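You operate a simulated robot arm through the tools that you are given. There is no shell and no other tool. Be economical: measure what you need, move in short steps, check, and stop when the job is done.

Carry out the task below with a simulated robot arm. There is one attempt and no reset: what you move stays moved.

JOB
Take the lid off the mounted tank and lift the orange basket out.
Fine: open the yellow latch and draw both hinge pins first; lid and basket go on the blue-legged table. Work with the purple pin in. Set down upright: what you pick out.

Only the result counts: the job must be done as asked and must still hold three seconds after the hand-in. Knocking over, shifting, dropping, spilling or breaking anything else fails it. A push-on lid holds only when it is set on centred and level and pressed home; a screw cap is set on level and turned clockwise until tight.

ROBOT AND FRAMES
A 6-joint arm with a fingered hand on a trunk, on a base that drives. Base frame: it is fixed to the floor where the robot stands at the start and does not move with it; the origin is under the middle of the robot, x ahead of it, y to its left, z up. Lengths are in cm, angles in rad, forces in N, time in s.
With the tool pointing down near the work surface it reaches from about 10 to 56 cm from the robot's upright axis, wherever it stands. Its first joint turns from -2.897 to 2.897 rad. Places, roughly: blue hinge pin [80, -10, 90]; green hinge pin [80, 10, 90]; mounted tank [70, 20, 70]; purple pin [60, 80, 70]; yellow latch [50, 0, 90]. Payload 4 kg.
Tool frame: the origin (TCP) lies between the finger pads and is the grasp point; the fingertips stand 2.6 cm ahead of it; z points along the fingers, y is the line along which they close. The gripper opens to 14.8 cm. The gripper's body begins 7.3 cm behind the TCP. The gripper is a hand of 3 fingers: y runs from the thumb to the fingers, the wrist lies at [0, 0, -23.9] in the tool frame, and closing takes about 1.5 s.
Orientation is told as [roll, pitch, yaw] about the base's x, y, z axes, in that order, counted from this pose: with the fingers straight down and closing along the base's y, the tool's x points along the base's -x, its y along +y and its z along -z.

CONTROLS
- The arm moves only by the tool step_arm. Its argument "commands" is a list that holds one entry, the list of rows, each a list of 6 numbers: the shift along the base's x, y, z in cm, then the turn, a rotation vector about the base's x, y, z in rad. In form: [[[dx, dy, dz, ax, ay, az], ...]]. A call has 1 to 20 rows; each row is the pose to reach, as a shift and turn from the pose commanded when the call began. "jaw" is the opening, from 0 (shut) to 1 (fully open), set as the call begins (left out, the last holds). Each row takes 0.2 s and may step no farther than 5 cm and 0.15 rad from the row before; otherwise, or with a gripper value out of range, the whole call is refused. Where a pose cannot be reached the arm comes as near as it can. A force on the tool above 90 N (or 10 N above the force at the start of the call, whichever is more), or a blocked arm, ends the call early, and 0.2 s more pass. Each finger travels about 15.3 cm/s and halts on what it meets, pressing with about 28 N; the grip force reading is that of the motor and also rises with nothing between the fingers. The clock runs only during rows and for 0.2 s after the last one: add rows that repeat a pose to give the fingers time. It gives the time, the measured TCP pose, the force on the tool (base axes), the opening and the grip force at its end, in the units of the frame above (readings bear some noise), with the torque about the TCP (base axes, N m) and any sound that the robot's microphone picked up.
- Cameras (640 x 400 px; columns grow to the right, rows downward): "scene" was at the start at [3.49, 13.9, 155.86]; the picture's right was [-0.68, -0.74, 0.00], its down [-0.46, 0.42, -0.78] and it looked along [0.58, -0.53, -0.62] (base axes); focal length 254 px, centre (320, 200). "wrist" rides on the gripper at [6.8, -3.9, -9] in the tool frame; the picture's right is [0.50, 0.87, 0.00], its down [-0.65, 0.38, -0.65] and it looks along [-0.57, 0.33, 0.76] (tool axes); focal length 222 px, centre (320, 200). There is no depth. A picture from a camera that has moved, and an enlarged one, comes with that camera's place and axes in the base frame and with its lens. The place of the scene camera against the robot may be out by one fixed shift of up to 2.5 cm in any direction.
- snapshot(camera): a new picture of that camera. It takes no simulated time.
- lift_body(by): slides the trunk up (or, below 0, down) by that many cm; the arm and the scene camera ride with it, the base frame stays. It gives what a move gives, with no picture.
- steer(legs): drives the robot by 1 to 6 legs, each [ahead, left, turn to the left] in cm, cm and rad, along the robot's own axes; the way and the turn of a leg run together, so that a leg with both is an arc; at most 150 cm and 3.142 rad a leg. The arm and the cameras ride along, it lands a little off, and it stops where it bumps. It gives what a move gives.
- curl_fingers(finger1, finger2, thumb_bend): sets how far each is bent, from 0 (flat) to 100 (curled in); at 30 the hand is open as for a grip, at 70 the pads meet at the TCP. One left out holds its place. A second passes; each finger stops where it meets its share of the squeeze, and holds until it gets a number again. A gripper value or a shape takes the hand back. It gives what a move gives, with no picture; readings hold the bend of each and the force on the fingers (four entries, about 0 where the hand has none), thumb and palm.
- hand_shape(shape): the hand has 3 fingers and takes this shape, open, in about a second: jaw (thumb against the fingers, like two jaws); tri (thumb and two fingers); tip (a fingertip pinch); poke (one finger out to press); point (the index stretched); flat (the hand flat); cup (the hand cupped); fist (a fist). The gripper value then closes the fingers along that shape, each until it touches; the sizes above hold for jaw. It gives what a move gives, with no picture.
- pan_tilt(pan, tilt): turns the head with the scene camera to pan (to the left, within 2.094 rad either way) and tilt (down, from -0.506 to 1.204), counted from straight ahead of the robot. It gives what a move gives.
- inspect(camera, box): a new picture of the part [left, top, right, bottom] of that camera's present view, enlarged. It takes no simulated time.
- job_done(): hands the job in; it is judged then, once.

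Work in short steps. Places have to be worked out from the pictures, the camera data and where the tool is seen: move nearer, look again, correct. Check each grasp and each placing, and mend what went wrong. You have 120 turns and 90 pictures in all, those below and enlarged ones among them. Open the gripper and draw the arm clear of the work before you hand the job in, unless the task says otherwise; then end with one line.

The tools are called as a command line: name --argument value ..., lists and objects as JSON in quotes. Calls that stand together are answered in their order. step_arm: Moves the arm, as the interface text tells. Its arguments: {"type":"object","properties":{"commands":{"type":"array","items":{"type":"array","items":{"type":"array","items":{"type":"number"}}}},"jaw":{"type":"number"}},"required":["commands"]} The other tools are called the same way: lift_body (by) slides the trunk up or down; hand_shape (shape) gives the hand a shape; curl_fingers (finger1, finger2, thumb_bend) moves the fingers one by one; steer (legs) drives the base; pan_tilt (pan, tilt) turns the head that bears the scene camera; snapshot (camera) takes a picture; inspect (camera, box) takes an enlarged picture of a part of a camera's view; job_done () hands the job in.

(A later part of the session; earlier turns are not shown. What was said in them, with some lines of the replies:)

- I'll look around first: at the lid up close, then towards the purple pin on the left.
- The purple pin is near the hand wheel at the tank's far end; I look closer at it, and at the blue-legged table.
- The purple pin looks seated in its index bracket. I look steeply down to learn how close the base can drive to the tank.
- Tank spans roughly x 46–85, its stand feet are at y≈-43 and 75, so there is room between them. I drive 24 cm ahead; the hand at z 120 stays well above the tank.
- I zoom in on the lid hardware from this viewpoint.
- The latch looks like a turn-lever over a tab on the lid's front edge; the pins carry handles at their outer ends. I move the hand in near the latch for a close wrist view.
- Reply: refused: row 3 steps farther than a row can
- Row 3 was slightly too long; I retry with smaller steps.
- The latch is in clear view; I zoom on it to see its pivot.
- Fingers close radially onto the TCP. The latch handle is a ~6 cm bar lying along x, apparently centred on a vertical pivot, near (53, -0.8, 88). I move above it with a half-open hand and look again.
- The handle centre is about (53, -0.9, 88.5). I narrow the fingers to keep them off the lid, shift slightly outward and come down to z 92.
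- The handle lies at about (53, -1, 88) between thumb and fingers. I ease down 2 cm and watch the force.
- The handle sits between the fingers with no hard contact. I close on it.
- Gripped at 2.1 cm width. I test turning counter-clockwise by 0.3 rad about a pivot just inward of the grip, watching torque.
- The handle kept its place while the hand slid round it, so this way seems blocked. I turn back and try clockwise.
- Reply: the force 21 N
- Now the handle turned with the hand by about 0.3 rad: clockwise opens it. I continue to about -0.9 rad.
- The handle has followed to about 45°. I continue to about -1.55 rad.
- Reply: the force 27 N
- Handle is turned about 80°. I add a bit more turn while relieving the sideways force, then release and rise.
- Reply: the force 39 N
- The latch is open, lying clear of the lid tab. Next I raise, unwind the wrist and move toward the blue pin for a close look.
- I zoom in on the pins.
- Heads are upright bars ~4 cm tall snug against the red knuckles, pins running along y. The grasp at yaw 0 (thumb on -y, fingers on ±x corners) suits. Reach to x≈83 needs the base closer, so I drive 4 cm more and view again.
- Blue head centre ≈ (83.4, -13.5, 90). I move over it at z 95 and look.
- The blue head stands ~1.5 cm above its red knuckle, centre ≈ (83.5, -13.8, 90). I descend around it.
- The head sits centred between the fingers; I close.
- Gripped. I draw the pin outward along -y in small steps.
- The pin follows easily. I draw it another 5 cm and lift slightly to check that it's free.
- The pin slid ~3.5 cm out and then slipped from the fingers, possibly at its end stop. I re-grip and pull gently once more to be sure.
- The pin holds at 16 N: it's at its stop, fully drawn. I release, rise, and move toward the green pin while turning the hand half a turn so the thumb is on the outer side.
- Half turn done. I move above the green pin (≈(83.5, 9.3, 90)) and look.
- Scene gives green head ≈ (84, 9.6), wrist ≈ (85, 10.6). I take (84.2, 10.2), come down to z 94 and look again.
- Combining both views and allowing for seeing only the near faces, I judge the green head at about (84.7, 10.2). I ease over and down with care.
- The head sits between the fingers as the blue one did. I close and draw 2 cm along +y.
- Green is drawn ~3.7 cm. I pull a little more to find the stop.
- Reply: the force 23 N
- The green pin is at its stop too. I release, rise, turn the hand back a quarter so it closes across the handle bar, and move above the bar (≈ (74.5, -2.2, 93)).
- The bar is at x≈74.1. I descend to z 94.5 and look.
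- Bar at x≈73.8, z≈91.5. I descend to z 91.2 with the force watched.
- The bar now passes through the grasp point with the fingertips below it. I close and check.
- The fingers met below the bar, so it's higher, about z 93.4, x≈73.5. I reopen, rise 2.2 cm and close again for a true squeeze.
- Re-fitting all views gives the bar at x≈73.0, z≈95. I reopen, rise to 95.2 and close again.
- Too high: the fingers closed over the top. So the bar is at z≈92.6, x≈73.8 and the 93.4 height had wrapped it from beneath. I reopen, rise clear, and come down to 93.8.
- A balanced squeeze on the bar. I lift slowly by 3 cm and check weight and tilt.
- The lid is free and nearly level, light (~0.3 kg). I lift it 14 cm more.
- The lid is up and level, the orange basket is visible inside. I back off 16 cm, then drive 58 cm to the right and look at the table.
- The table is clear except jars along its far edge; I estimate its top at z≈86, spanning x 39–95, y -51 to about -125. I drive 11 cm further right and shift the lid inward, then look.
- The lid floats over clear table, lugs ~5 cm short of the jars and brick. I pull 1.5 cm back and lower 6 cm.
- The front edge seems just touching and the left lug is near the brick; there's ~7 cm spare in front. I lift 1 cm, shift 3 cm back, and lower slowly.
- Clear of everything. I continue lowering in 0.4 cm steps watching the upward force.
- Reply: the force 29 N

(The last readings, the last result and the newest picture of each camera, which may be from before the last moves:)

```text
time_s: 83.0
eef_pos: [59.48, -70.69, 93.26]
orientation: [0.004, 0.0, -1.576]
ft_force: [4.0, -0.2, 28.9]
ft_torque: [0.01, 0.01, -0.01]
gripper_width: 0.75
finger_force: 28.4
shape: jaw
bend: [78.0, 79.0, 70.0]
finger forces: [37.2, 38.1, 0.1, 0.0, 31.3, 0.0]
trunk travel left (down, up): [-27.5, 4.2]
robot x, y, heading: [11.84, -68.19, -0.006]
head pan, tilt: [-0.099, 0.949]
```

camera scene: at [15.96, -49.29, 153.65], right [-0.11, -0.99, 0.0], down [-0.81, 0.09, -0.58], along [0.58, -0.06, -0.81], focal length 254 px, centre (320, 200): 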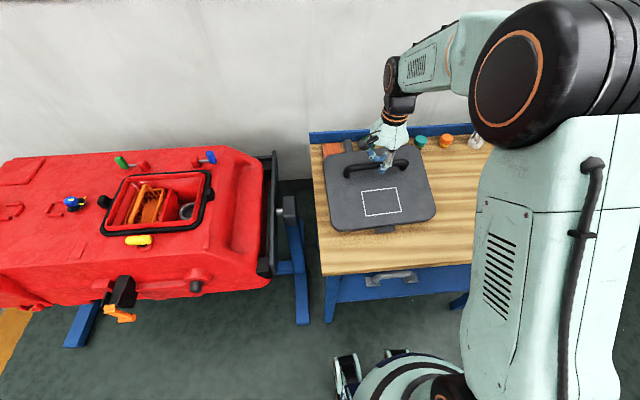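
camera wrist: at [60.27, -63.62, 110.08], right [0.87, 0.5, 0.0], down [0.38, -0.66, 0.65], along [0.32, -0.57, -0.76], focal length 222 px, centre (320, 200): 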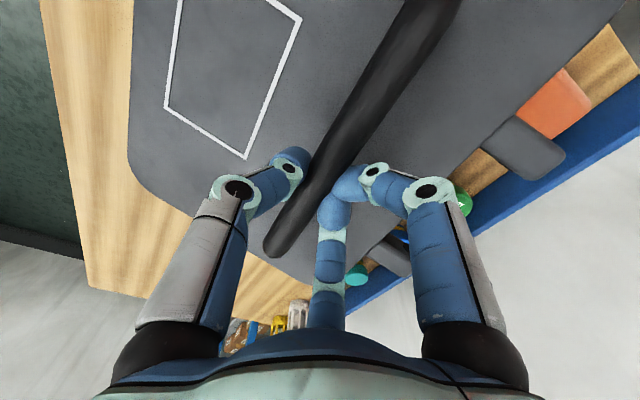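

The lid rests on the table (29 N). I relieve the load, open, and rise clear.

step_arm --commands '[[[0, 0, 0.3, 0, 0, 0], [0, 0, 0.3, 0, 0, 0]]]'

step_arm --commands '[[[0, 0, 0, 0, 0, 0], [0, 0, 0, 0, 0, 0], [0, 0, 0, 0, 0, 0], [0, 0, 1, 0, 0, 0], [0, 0, 3, 0, 0, 0], [0, 0, 7, 0, 0, 0], [0, 0, 11, 0, 0, 0], [0, 0, 15, 0, 0, 0], [0, 0, 19, 0, 0, 0], [0, 0, 22, 0, 0, 0]]]' --jaw 0.45

snapshot --camera "scene"

```text
time_s: 83.6
eef_pos: [59.37, -70.62, 93.31]
orientation: [0.002, 0.001, -1.577]
ft_force: [8.4, -1.0, 18.4]
ft_torque: [-0.03, -0.13, -0.02]
gripper_width: 0.75
finger_force: 28.0
shape: jaw
bend: [78.0, 79.0, 70.0]
finger forces: [37.5, 38.2, 0.1, 0.1, 31.5, 0.0]
trunk travel left (down, up): [-27.5, 4.2]
robot x, y, heading: [11.38, -68.47, -0.007]
head pan, tilt: [-0.099, 0.949]
```

```text
time_s: 85.8
eef_pos: [59.8, -70.61, 115.62]
orientation: [-0.001, -0.001, -1.577]
ft_force: [0.5, -0.1, -0.3]
ft_torque: [0.03, -0.02, -0.01]
gripper_width: 6.62
finger_force: 0.0
shape: jaw
bend: [39.0, 39.0, 70.0]
finger forces: [0.0, 0.0, 0.1, 0.0, 0.0, 0.0]
trunk travel left (down, up): [-27.5, 4.2]
robot x, y, heading: [11.47, -68.21, -0.006]
head pan, tilt: [-0.099, 0.949]
```

```text
25 pictures are left
camera scene: at [15.91, -49.29, 153.65], right [-0.11, -0.99, 0.0], down [-0.81, 0.09, -0.58], along [0.58, -0.06, -0.81], focal length 254 px, centre (320, 200)
```

scene: 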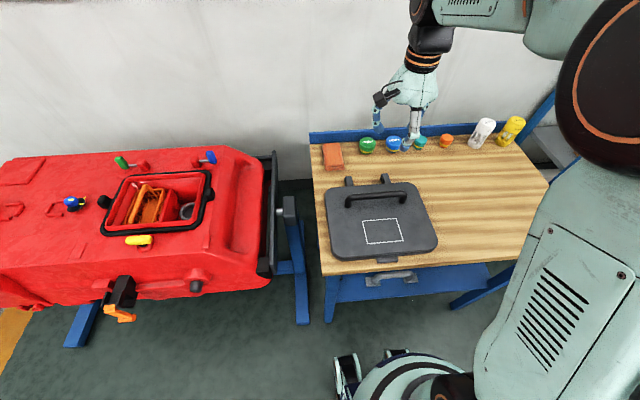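

The lid sits flat on the table. I drive back to the tank and look into the opening.

steer --legs '[[0, 69, 0], [13, 0, 0]]'

pan_tilt --pan -0.25 --tilt 1.15

snapshot --camera "scene"

snapshot --camera "wrist"

```text
time_s: 93.1
eef_pos: [73.59, -3.21, 115.44]
orientation: [-0.001, 0.0, -1.591]
ft_force: [1.1, -0.4, 0.2]
ft_torque: [0.02, 0.01, -0.03]
gripper_width: 6.62
finger_force: 0.1
shape: jaw
bend: [39.0, 39.0, 70.0]
finger forces: [0.0, 0.1, 0.0, 0.0, 0.0, 0.1]
trunk travel left (down, up): [-27.5, 4.2]
robot x, y, heading: [25.58, -0.28, -0.026]
head pan, tilt: [-0.099, 0.949]
```

```text
time_s: 93.9
eef_pos: [73.56, -3.2, 115.48]
orientation: [0.0, 0.0, -1.592]
ft_force: [0.7, -1.2, 0.7]
ft_torque: [-0.01, 0.0, 0.0]
gripper_width: 6.61
finger_force: 0.2
shape: jaw
bend: [39.0, 39.0, 70.0]
finger forces: [0.0, 0.0, 0.0, 0.0, 0.1, 0.1]
trunk travel left (down, up): [-27.5, 4.2]
robot x, y, heading: [25.02, 0.29, -0.021]
head pan, tilt: [-0.25, 1.15]
```

```text
24 pictures are left
camera scene: at [28.55, 18.06, 152.32], right [-0.27, -0.96, 0.0], down [-0.88, 0.24, -0.41], along [0.39, -0.11, -0.91], focal length 254 px, centre (320, 200)
```

scene: 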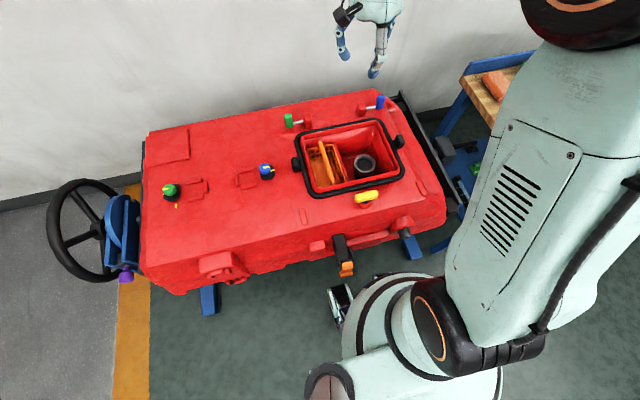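

```text
23 pictures are left
camera wrist: at [69.86, 3.68, 124.48], right [0.88, 0.48, 0.0], down [0.36, -0.66, 0.65], along [0.32, -0.57, -0.76], focal length 222 px, centre (320, 200)
```

wrist: 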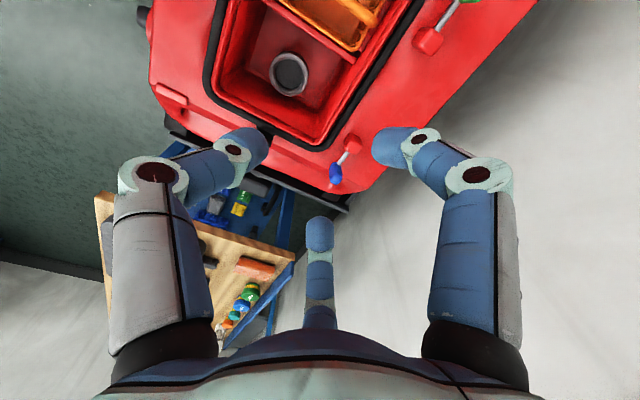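

I zoom in on the opening.

inspect --camera "scene" --box '[280, 100, 420, 210]'

```text
3.64 times, centred on (350, 155) of scene
camera zoom: at [28.55, 18.06, 152.32], right [-0.27, -0.96, 0.0], down [-0.88, 0.24, -0.41], along [0.39, -0.11, -0.91], focal length 922 px, centre (211, 364)
```

zoom: 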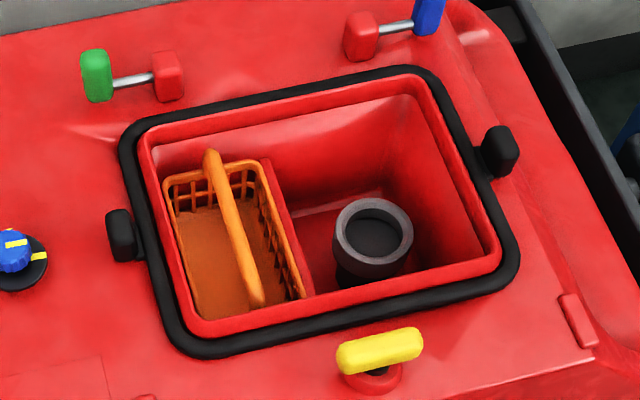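

The basket's handle is a bar along x, at about (69, 4.6, 85.5). I turn the hand to close across it (along y) and move above it.

step_arm --commands '[[[-0.5, 0.7, -1, 0, 0, 0.14], [-1, 1.4, -2, 0, 0, 0.28], [-1.5, 2.1, -3, 0, 0, 0.42], [-2, 2.8, -4, 0, 0, 0.56], [-2.5, 3.5, -5, 0, 0, 0.7], [-3, 4.2, -6, 0, 0, 0.84], [-3.5, 5, -7, 0, 0, 0.98], [-4, 5.7, -9, 0, 0, 1.12], [-4.5, 6.5, -11, 0, 0, 1.26], [-4.6, 7.2, -13, 0, 0, 1.4], [-4.6, 7.7, -15.5, 0, 0, 1.54], [-4.6, 7.7, -17, 0, 0, 1.591], [-4.6, 7.7, -17, 0, 0, 1.591]]]' --jaw 0.4

snapshot --camera "wrist"

```text
time_s: 96.7
eef_pos: [68.85, 4.34, 98.42]
orientation: [0.0, -0.001, 0.003]
ft_force: [0.5, -1.5, -0.2]
ft_torque: [0.01, 0.01, -0.04]
gripper_width: 5.96
finger_force: 0.1
shape: jaw
bend: [77.0, 77.0, 70.0]
finger forces: [0.0, 0.1, 0.0, 0.0, 0.0, 0.1]
trunk travel left (down, up): [-27.5, 4.2]
robot x, y, heading: [25.07, -0.26, -0.027]
head pan, tilt: [-0.25, 1.15]
```

```text
21 pictures are left
camera wrist: at [62.21, 0.49, 107.46], right [-0.5, 0.87, 0.0], down [0.65, 0.38, 0.65], along [0.57, 0.33, -0.76], focal length 222 px, centre (320, 200)
```

wrist: 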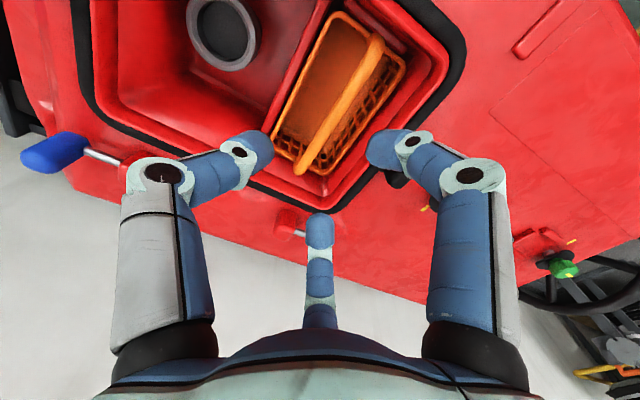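

Combining views the bar is at y≈5.3, z≈86.5–87, mid x≈68.5. I descend to z 90 and look.

step_arm --commands '[[[-0.2, 0.9, -3, 0, 0, 0], [-0.2, 0.9, -6, 0, 0, 0], [-0.2, 0.9, -8.4, 0, 0, 0]]]'

snapshot --camera "wrist"

```text
time_s: 97.5
eef_pos: [68.84, 5.55, 90.07]
orientation: [0.0, 0.0, 0.001]
ft_force: [0.3, -0.4, 0.1]
ft_torque: [-0.03, 0.02, 0.05]
gripper_width: 5.94
finger_force: 0.0
shape: jaw
bend: [77.0, 77.0, 70.0]
finger forces: [0.1, 0.0, 0.0, 0.0, 0.1, 0.0]
trunk travel left (down, up): [-27.5, 4.2]
robot x, y, heading: [25.43, 0.22, -0.021]
head pan, tilt: [-0.25, 1.15]
```

```text
20 pictures are left
camera wrist: at [62.15, 1.7, 99.02], right [-0.5, 0.87, 0.0], down [0.66, 0.38, 0.65], along [0.57, 0.33, -0.76], focal length 222 px, centre (320, 200)
```

wrist: 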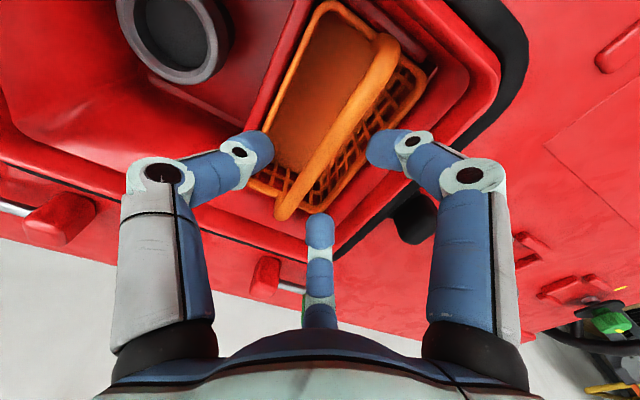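

The bar agrees with y≈5.2, z≈87. I lower to z 88 and close.

step_arm --commands '[[[-0.2, -0.3, -1, 0, 0, 0], [-0.3, -0.3, -2.1, 0, 0, 0]]]'

step_arm --commands '[[[0, 0, 0, 0, 0, 0], [0, 0, 0, 0, 0, 0], [0, 0, 0, 0, 0, 0], [0, 0, 0, 0, 0, 0], [0, 0, 0, 0, 0, 0], [0, 0, 0, 0, 0, 0]]]' --jaw 0.0

snapshot --camera "wrist"

```text
time_s: 98.1
eef_pos: [68.37, 5.2, 88.08]
orientation: [-0.002, -0.001, -0.001]
ft_force: [-1.2, -0.8, 0.5]
ft_torque: [-0.02, 0.0, 0.0]
gripper_width: 5.95
finger_force: 0.1
shape: jaw
bend: [77.0, 77.0, 70.0]
finger forces: [0.1, 0.0, 0.1, 0.0, 0.1, 0.1]
trunk travel left (down, up): [-27.5, 4.2]
robot x, y, heading: [25.39, 0.66, -0.021]
head pan, tilt: [-0.25, 1.15]
```

```text
time_s: 99.5
eef_pos: [68.39, 5.33, 87.99]
orientation: [0.002, 0.002, 0.0]
ft_force: [0.5, 0.1, 0.4]
ft_torque: [-0.01, -0.04, -0.05]
gripper_width: 0.03
finger_force: 27.8
shape: jaw
bend: [70.0, 70.0, 70.0]
finger forces: [0.0, 0.0, 0.0, 0.1, 0.0, 0.0]
trunk travel left (down, up): [-27.5, 4.2]
robot x, y, heading: [25.4, -0.27, -0.026]
head pan, tilt: [-0.25, 1.15]
```

```text
19 pictures are left
camera wrist: at [61.75, 1.35, 96.99], right [-0.5, 0.87, 0.0], down [0.66, 0.38, 0.65], along [0.57, 0.33, -0.76], focal length 222 px, centre (320, 200)
```

wrist: 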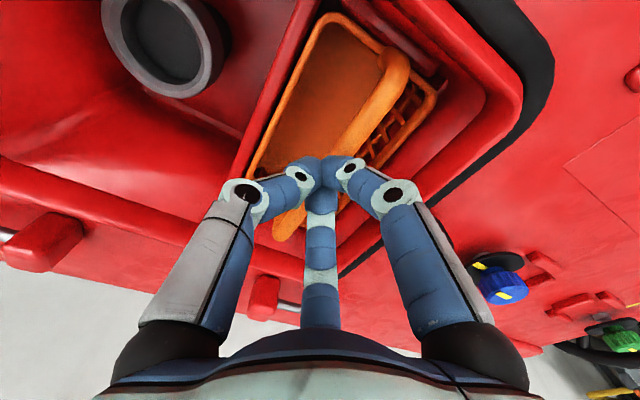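

Closed on air above the bar, so it's lower; wrist lines give about y 5.8, z 84. I reopen, and descend to 84.8.

step_arm --commands '[[[0, 0.2, 0.5, 0, 0, 0], [0, 0.5, 1, 0, 0, 0], [0, 0.5, 1, 0, 0, 0], [0, 0.5, 0, 0, 0, 0], [0, 0.5, -1, 0, 0, 0], [0, 0.5, -2, 0, 0, 0], [0, 0.5, -3.2, 0, 0, 0]]]' --jaw 0.38

snapshot --camera "wrist"

```text
time_s: 101.1
eef_pos: [68.51, 5.61, 84.8]
orientation: [0.002, 0.001, 0.0]
ft_force: [-0.3, -0.2, 0.9]
ft_torque: [0.01, 0.01, -0.02]
gripper_width: 5.59
finger_force: 0.0
shape: jaw
bend: [77.0, 77.0, 70.0]
finger forces: [0.0, 0.0, 0.1, 0.1, 0.0, 0.1]
trunk travel left (down, up): [-27.5, 4.2]
robot x, y, heading: [25.29, -0.23, -0.022]
head pan, tilt: [-0.25, 1.15]
```

```text
18 pictures are left
camera wrist: at [61.82, 1.74, 93.8], right [-0.5, 0.87, 0.0], down [0.66, 0.38, 0.65], along [0.57, 0.33, -0.76], focal length 222 px, centre (320, 200)
```

wrist: 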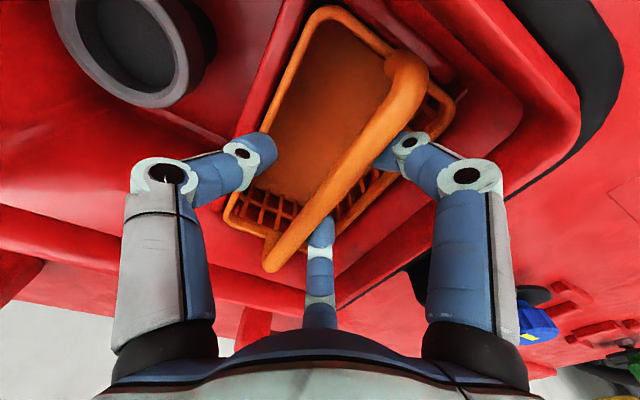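

The bar now passes through the grasp point. I close.

step_arm --commands '[[[0, 0, 0, 0, 0, 0], [0, 0, 0, 0, 0, 0], [0, 0, 0, 0, 0, 0], [0, 0, 0, 0, 0, 0], [0, 0, 0, 0, 0, 0], [0, 0, 0, 0, 0, 0]]]' --jaw 0.0

snapshot --camera "wrist"

```text
time_s: 102.5
eef_pos: [68.5, 5.45, 84.77]
orientation: [0.0, 0.0, -0.001]
ft_force: [-0.1, 0.0, -1.3]
ft_torque: [0.01, 0.0, 0.02]
gripper_width: 0.39
finger_force: 28.0
shape: jaw
bend: [78.0, 78.0, 66.0]
finger forces: [0.5, 0.5, 0.0, 0.0, 0.7, 0.0]
trunk travel left (down, up): [-27.5, 4.2]
robot x, y, heading: [25.19, -0.32, -0.027]
head pan, tilt: [-0.25, 1.15]
```

```text
17 pictures are left
camera wrist: at [61.82, 1.74, 93.81], right [-0.5, 0.87, 0.0], down [0.66, 0.38, 0.65], along [0.57, 0.33, -0.76], focal length 222 px, centre (320, 200)
```

wrist: 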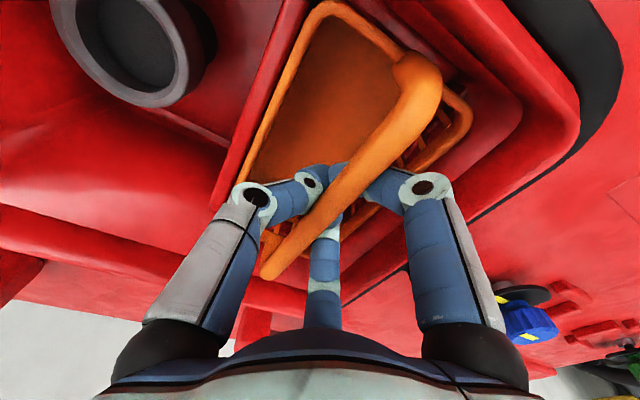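

The fingers met just under the bar. I reopen, rise 0.6 cm and close for a true squeeze as with the lid.

step_arm --commands '[[[0, 0, 0, 0, 0, 0], [0, 0, 0, 0, 0, 0], [0, 0, 0, 0, 0, 0], [0, 0, 0.6, 0, 0, 0], [0, 0, 0.6, 0, 0, 0]]]' --jaw 0.38

step_arm --commands '[[[0, 0, 0, 0, 0, 0], [0, 0, 0, 0, 0, 0], [0, 0, 0, 0, 0, 0], [0, 0, 0, 0, 0, 0], [0, 0, 0, 0, 0, 0], [0, 0, 0, 0, 0, 0]]]' --jaw 0.0

snapshot --camera "wrist"

```text
time_s: 103.7
eef_pos: [68.65, 5.58, 85.37]
orientation: [0.001, 0.0, 0.0]
ft_force: [-0.3, 0.3, 0.3]
ft_torque: [0.01, -0.01, -0.01]
gripper_width: 5.58
finger_force: 0.0
shape: jaw
bend: [77.0, 77.0, 70.0]
finger forces: [0.1, 0.1, 0.0, 0.0, 0.0, 0.0]
trunk travel left (down, up): [-27.5, 4.2]
robot x, y, heading: [25.21, -0.14, -0.025]
head pan, tilt: [-0.25, 1.15]
```

```text
time_s: 105.1
eef_pos: [68.52, 5.61, 85.49]
orientation: [0.001, 0.001, 0.0]
ft_force: [-0.2, 0.0, 0.6]
ft_torque: [-0.01, 0.01, -0.03]
gripper_width: 0.03
finger_force: 27.7
shape: jaw
bend: [71.0, 70.0, 72.0]
finger forces: [1.7, 0.9, 0.1, 0.0, 0.1, 0.0]
trunk travel left (down, up): [-27.5, 4.2]
robot x, y, heading: [25.08, -0.25, -0.02]
head pan, tilt: [-0.25, 1.15]
```

```text
16 pictures are left
camera wrist: at [61.87, 1.77, 94.4], right [-0.5, 0.87, 0.0], down [0.66, 0.38, 0.65], along [0.57, 0.33, -0.76], focal length 222 px, centre (320, 200)
```

wrist: 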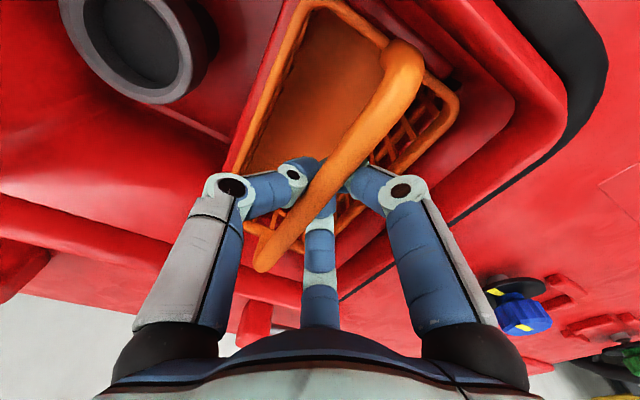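

Still caged under the bar. I try once more 0.9 cm higher.

step_arm --commands '[[[0, 0, 0, 0, 0, 0], [0, 0, 0, 0, 0, 0], [0, 0, 0, 0, 0, 0], [0, 0, 0.9, 0, 0, 0], [0, 0, 0.9, 0, 0, 0]]]' --jaw 0.38

step_arm --commands '[[[0, 0, 0, 0, 0, 0], [0, 0, 0, 0, 0, 0], [0, 0, 0, 0, 0, 0], [0, 0, 0, 0, 0, 0], [0, 0, 0, 0, 0, 0], [0, 0, 0, 0, 0, 0]]]' --jaw 0.0

snapshot --camera "wrist"

```text
time_s: 106.3
eef_pos: [68.52, 5.55, 86.39]
orientation: [-0.001, 0.001, -0.002]
ft_force: [0.2, 0.0, -0.7]
ft_torque: [-0.01, -0.01, 0.0]
gripper_width: 5.59
finger_force: 0.1
shape: jaw
bend: [77.0, 77.0, 70.0]
finger forces: [0.1, 0.0, 0.0, 0.0, 0.0, 0.0]
trunk travel left (down, up): [-27.5, 4.2]
robot x, y, heading: [25.09, 0.07, -0.023]
head pan, tilt: [-0.25, 1.15]
```

```text
time_s: 107.7
eef_pos: [68.5, 5.57, 86.22]
orientation: [0.001, 0.0, 0.001]
ft_force: [-0.5, 0.4, 0.3]
ft_torque: [0.01, -0.01, -0.02]
gripper_width: 0.72
finger_force: 28.0
shape: jaw
bend: [73.0, 71.0, 73.0]
finger forces: [0.0, 0.0, 0.1, 0.1, 20.9, 0.0]
trunk travel left (down, up): [-27.5, 4.2]
robot x, y, heading: [25.28, 0.02, -0.021]
head pan, tilt: [-0.25, 1.15]
```

```text
15 pictures are left
camera wrist: at [61.9, 1.73, 95.32], right [-0.5, 0.87, 0.0], down [0.66, 0.38, 0.65], along [0.57, 0.33, -0.76], focal length 222 px, centre (320, 200)
```

wrist: 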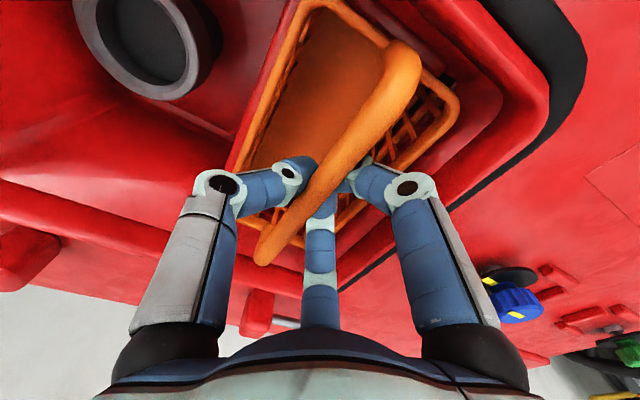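

The bar is enclosed and thumb presses it. Since the basket hangs centred under its handle, I lift gently by 4 cm and check.

step_arm --commands '[[[0, 0, 0.5, 0, 0, 0], [0, 0, 1, 0, 0, 0], [0, 0, 1.5, 0, 0, 0], [0, 0, 2, 0, 0, 0], [0, 0, 3, 0, 0, 0], [0, 0, 4, 0, 0, 0], [0, 0, 4, 0, 0, 0]]]'

snapshot --camera "wrist"

```text
time_s: 109.3
eef_pos: [68.49, 5.59, 90.39]
orientation: [-0.002, -0.001, 0.001]
ft_force: [-0.3, -0.2, -1.0]
ft_torque: [0.0, 0.0, -0.02]
gripper_width: 0.67
finger_force: 28.1
shape: jaw
bend: [73.0, 71.0, 73.0]
finger forces: [0.2, 0.0, 0.0, 0.1, 20.9, 0.0]
trunk travel left (down, up): [-27.5, 4.2]
robot x, y, heading: [25.02, -0.1, -0.023]
head pan, tilt: [-0.25, 1.15]
```

```text
14 pictures are left
camera wrist: at [61.77, 1.78, 99.25], right [-0.5, 0.87, 0.0], down [0.66, 0.38, 0.65], along [0.57, 0.33, -0.76], focal length 222 px, centre (320, 200)
```

wrist: 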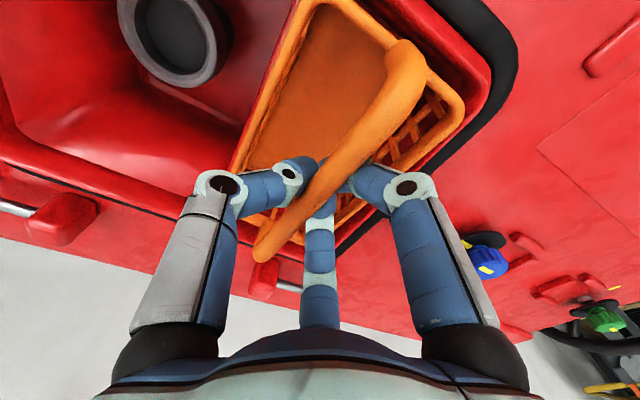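

The basket follows, level. I continue straight up to z≈112.

step_arm --commands '[[[0, 0, 1, 0, 0, 0], [0, 0, 2, 0, 0, 0], [0, 0, 3, 0, 0, 0], [0, 0, 4, 0, 0, 0], [0, 0, 5, 0, 0, 0], [0, 0, 6.5, 0, 0, 0], [0, 0, 8, 0, 0, 0], [0, 0, 10, 0, 0, 0], [0, 0, 12, 0, 0, 0], [0, 0, 14, 0, 0, 0], [0, 0, 16, 0, 0, 0], [0, 0, 18, 0, 0, 0], [0, 0, 20, 0, 0, 0], [0, 0, 22, 0, 0, 0], [0, 0, 24, 0, 0, 0], [0, 0, 24, 0, 0, 0]]]'

snapshot --camera "scene"

```text
time_s: 112.7
eef_pos: [68.5, 5.61, 114.28]
orientation: [0.0, 0.0, 0.001]
ft_force: [0.4, -0.2, -1.6]
ft_torque: [-0.03, -0.01, -0.01]
gripper_width: 0.68
finger_force: 27.8
shape: jaw
bend: [73.0, 71.0, 73.0]
finger forces: [0.4, 0.0, 0.0, 0.1, 20.9, 0.0]
trunk travel left (down, up): [-27.5, 4.2]
robot x, y, heading: [25.01, -0.22, -0.021]
head pan, tilt: [-0.25, 1.15]
```

```text
13 pictures are left
camera scene: at [28.59, 18.06, 152.31], right [-0.27, -0.96, 0.0], down [-0.88, 0.25, -0.41], along [0.39, -0.11, -0.91], focal length 254 px, centre (320, 200)
```

scene: 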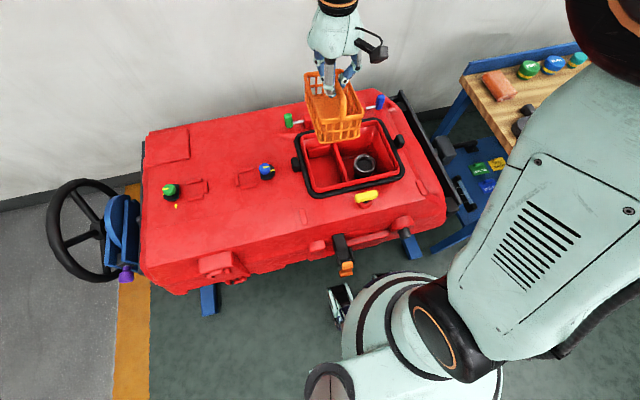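

The basket hangs level, bottom around z≈104, clear of everything. I back off and drive right toward the free half of the table.

steer --legs '[[-13, 0, 0.022], [0, -90, 0]]'

pan_tilt --pan -0.1 --tilt 0.95

snapshot --camera "scene"

```text
time_s: 121.8
eef_pos: [56.09, -82.87, 114.25]
orientation: [0.0, 0.0, 0.042]
ft_force: [0.0, 0.2, -2.0]
ft_torque: [0.01, 0.01, -0.02]
gripper_width: 0.68
finger_force: 28.2
shape: jaw
bend: [73.0, 71.0, 73.0]
finger forces: [0.6, 0.0, 0.0, 0.1, 21.0, 0.0]
trunk travel left (down, up): [-27.5, 4.2]
robot x, y, heading: [12.69, -90.41, 0.019]
head pan, tilt: [-0.25, 1.15]
```

```text
time_s: 122.6
eef_pos: [55.9, -83.0, 114.44]
orientation: [0.001, -0.001, 0.04]
ft_force: [1.0, 0.2, -1.0]
ft_torque: [-0.03, 0.01, -0.01]
gripper_width: 0.64
finger_force: 28.3
shape: jaw
bend: [73.0, 71.0, 73.0]
finger forces: [0.7, 0.1, 0.0, 0.1, 21.0, 0.0]
trunk travel left (down, up): [-27.5, 4.2]
robot x, y, heading: [12.98, -90.02, 0.019]
head pan, tilt: [-0.099, 0.949]
```

```text
12 pictures are left
camera scene: at [17.02, -71.22, 153.64], right [-0.08, -1.0, 0.0], down [-0.81, 0.07, -0.58], along [0.58, -0.05, -0.81], focal length 254 px, centre (320, 200)
```

scene: 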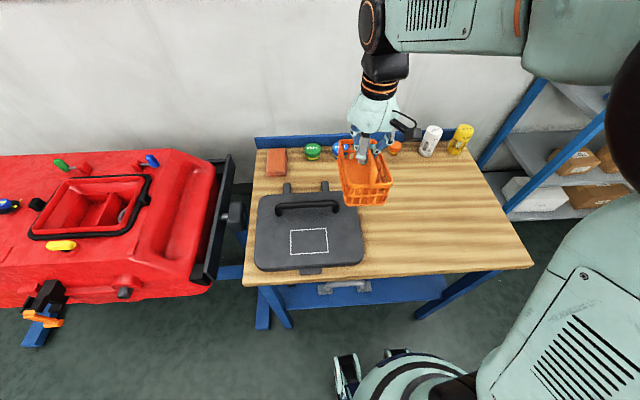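

The right half of the table is free. I shift the basket to about (58, -98) and lower 12 cm.

step_arm --commands '[[[0.5, -2, 0, 0, 0, 0], [1, -4, 0, 0, 0, 0], [1.5, -6.5, 0, 0, 0, 0], [2, -9, 0, 0, 0, 0], [2, -11.5, 0, 0, 0, 0], [2, -14, 0, 0, 0, 0], [2, -15, -1, 0, 0, 0], [2, -15, -3, 0, 0, 0], [2, -15, -5, 0, 0, 0], [2, -15, -7, 0, 0, 0], [2, -15, -9, 0, 0, 0], [2, -15, -10.5, 0, 0, 0], [2, -15, -12, 0, 0, 0], [2, -15, -12, 0, 0, 0]]]'

inspect --camera "scene" --box '[300, 110, 500, 280]'

```text
time_s: 125.6
eef_pos: [58.05, -97.9, 102.09]
orientation: [-0.001, -0.002, 0.04]
ft_force: [-0.1, -0.3, -0.6]
ft_torque: [0.03, 0.03, 0.02]
gripper_width: 0.67
finger_force: 28.3
shape: jaw
bend: [73.0, 71.0, 73.0]
finger forces: [0.9, 0.0, 0.0, 0.0, 0.1, 0.1]
trunk travel left (down, up): [-27.5, 4.2]
robot x, y, heading: [12.79, -90.97, 0.02]
head pan, tilt: [-0.099, 0.949]
```

```text
2.35 times, centred on (400, 195) of scene
camera zoom: at [17.01, -71.22, 153.65], right [-0.08, -1.0, 0.0], down [-0.81, 0.07, -0.58], along [0.58, -0.05, -0.81], focal length 597 px, centre (132, 212)
```

zoom: 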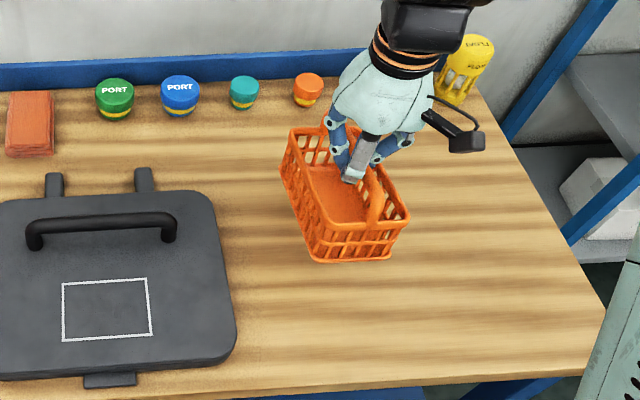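

The thumb load vanished and the weight reading dropped, perhaps the basket has touched down. I check the wrist view.

snapshot --camera "wrist"

```text
10 pictures are left
camera wrist: at [51.52, -101.99, 111.18], right [-0.53, 0.85, 0.0], down [0.64, 0.4, 0.65], along [0.55, 0.35, -0.76], focal length 222 px, centre (320, 200)
```

wrist: 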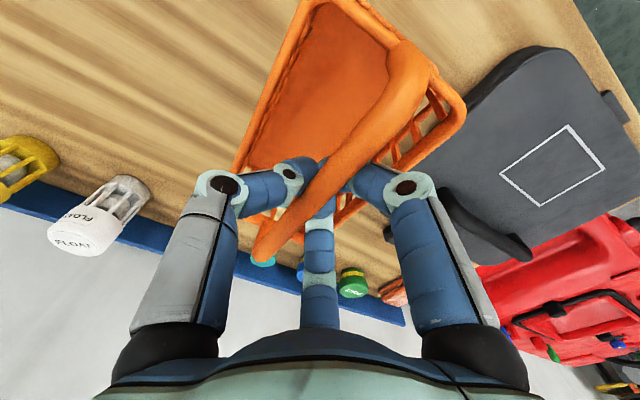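

Unchanged in the hand: the basket still hangs, bottom near z≈94. I lower 5 cm, then slowly.

step_arm --commands '[[[0, 0, -1, 0, 0, 0], [0, 0, -2, 0, 0, 0], [0, 0, -3, 0, 0, 0], [0, 0, -4, 0, 0, 0], [0, 0, -5, 0, 0, 0], [0, 0, -5, 0, 0, 0]]]'

inspect --camera "scene" --box '[340, 140, 460, 250]'

```text
time_s: 127.0
eef_pos: [57.93, -97.87, 97.14]
orientation: [0.001, -0.001, 0.041]
ft_force: [0.1, 0.4, -1.1]
ft_torque: [-0.03, 0.0, 0.01]
gripper_width: 0.66
finger_force: 28.0
shape: jaw
bend: [73.0, 71.0, 73.0]
finger forces: [0.9, 0.1, 0.0, 0.0, 0.1, 0.0]
trunk travel left (down, up): [-27.5, 4.2]
robot x, y, heading: [12.85, -90.51, 0.017]
head pan, tilt: [-0.099, 0.949]
```

```text
3.64 times, centred on (400, 195) of scene
camera zoom: at [17.01, -71.22, 153.65], right [-0.08, -1.0, 0.0], down [-0.81, 0.07, -0.58], along [0.58, -0.05, -0.81], focal length 922 px, centre (29, 218)
```

zoom: 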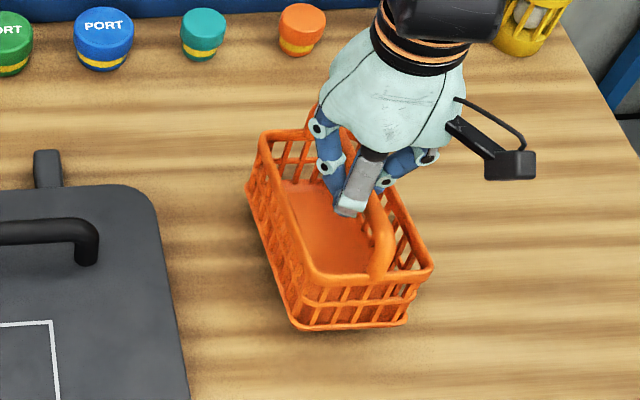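

Still hanging with a small gap. I lower in 0.5 cm steps.

step_arm --commands '[[[0, 0, -0.5, 0, 0, 0], [0, 0, -1, 0, 0, 0], [0, 0, -1.5, 0, 0, 0], [0, 0, -1.5, 0, 0, 0]]]'

step_arm --commands '[[[0, 0, -0.4, 0, 0, 0], [0, 0, -0.8, 0, 0, 0], [0, 0, -0.8, 0, 0, 0]]]'

inspect --camera "scene" --box '[340, 140, 460, 250]'

```text
time_s: 128.0
eef_pos: [58.11, -97.94, 95.81]
orientation: [0.001, -0.001, 0.04]
ft_force: [-0.2, 0.5, -0.4]
ft_torque: [0.0, 0.02, 0.0]
gripper_width: 0.66
finger_force: 27.5
shape: jaw
bend: [73.0, 71.0, 73.0]
finger forces: [0.7, 0.4, 0.0, 0.1, 0.0, 0.1]
trunk travel left (down, up): [-27.5, 4.2]
robot x, y, heading: [12.8, -90.19, 0.019]
head pan, tilt: [-0.099, 0.949]
```

```text
time_s: 128.8
eef_pos: [58.08, -97.77, 95.1]
orientation: [0.0, -0.002, 0.041]
ft_force: [0.1, 0.2, -0.4]
ft_torque: [-0.01, 0.01, -0.01]
gripper_width: 0.66
finger_force: 27.0
shape: jaw
bend: [73.0, 71.0, 72.0]
finger forces: [0.3, 0.4, 0.1, 0.0, 0.1, 0.0]
trunk travel left (down, up): [-27.5, 4.2]
robot x, y, heading: [12.84, -90.51, 0.014]
head pan, tilt: [-0.099, 0.949]
```

```text
3.64 times, centred on (400, 195) of scene
camera zoom: at [17.02, -71.22, 153.65], right [-0.08, -1.0, 0.0], down [-0.81, 0.07, -0.58], along [0.58, -0.05, -0.81], focal length 922 px, centre (29, 218)
```

zoom: 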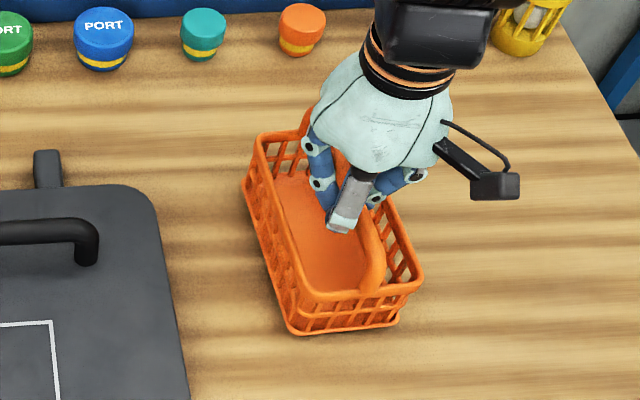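

The basket stopped moving while the hand went 1.5 cm lower: it stands on the table. I open to the same width as before and rise straight up.

step_arm --commands '[[[0, 0, 0, 0, 0, 0], [0, 0, 0, 0, 0, 0], [0, 0, 0, 0, 0, 0], [0, 0, 0, 0, 0, 0], [0, 0, 0.7, 0, 0, 0], [0, 0, 1.4, 0, 0, 0], [0, 0, 2.1, 0, 0, 0], [0, 0, 2.8, 0, 0, 0], [0, 0, 3.6, 0, 0, 0], [0, 0, 4.5, 0, 0, 0]]]' --jaw 0.38

inspect --camera "scene" --box '[300, 110, 500, 280]'

```text
time_s: 131.0
eef_pos: [58.05, -97.92, 99.53]
orientation: [-0.001, -0.001, 0.04]
ft_force: [-0.3, 0.4, 0.1]
ft_torque: [0.01, -0.01, 0.01]
gripper_width: 5.59
finger_force: 0.1
shape: jaw
bend: [77.0, 77.0, 70.0]
finger forces: [0.1, 0.0, 0.1, 0.1, 0.0, 0.1]
trunk travel left (down, up): [-27.5, 4.2]
robot x, y, heading: [12.99, -90.7, 0.015]
head pan, tilt: [-0.099, 0.949]
```

```text
2.35 times, centred on (400, 195) of scene
camera zoom: at [17.0, -71.22, 153.65], right [-0.08, -1.0, 0.0], down [-0.81, 0.07, -0.58], along [0.58, -0.05, -0.81], focal length 597 px, centre (132, 212)
```

zoom: 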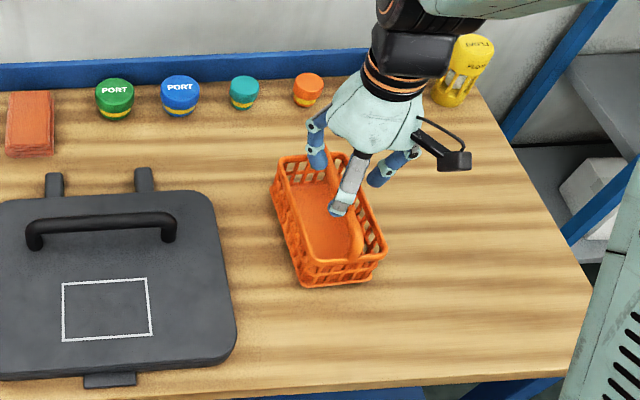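

The basket stands free and upright. I raise the hand well clear, wait a little, and check the whole scene.

step_arm --commands '[[[0, 0, 2, 0, 0, 0], [0, 0, 5, 0, 0, 0], [0, 0, 9, 0, 0, 0], [0, 0, 13, 0, 0, 0], [0, 0, 17, 0, 0, 0], [0, 0, 17, 0, 0, 0]]]' --jaw 0.6

snapshot --camera "scene"

```text
time_s: 132.4
eef_pos: [57.95, -97.96, 116.63]
orientation: [0.001, -0.001, 0.041]
ft_force: [-1.7, 0.5, -0.8]
ft_torque: [-0.02, 0.04, 0.0]
gripper_width: 8.82
finger_force: 0.1
shape: jaw
bend: [32.0, 32.0, 70.0]
finger forces: [0.0, 0.0, 0.0, 0.0, 0.0, 0.1]
trunk travel left (down, up): [-27.5, 4.2]
robot x, y, heading: [13.09, -90.14, 0.017]
head pan, tilt: [-0.099, 0.949]
```

```text
6 pictures are left
camera scene: at [17.04, -71.22, 153.64], right [-0.08, -1.0, 0.0], down [-0.81, 0.07, -0.58], along [0.58, -0.05, -0.81], focal length 254 px, centre (320, 200)
```

scene: 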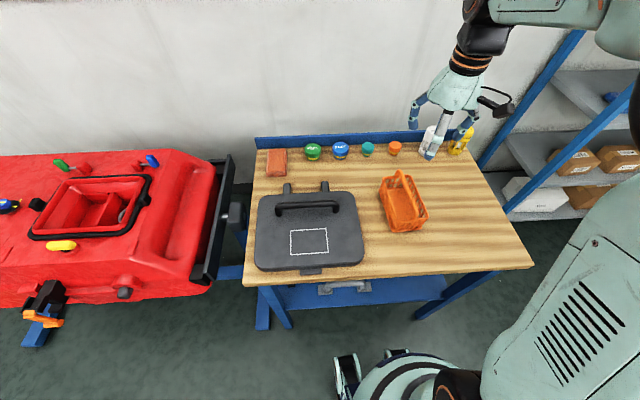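

Lid and basket both rest upright on the blue-legged table. The latch is open, both hinge pins are at their stops, the purple pin hasn't been touched, and the hand is clear. I hand in.

job_done

```text
The job is handed in.
```

The lid and the orange basket are both upright on the blue-legged table. I opened the yellow latch and drew both hinge pins before lifting, and the purple pin was left in its bracket, untouched.
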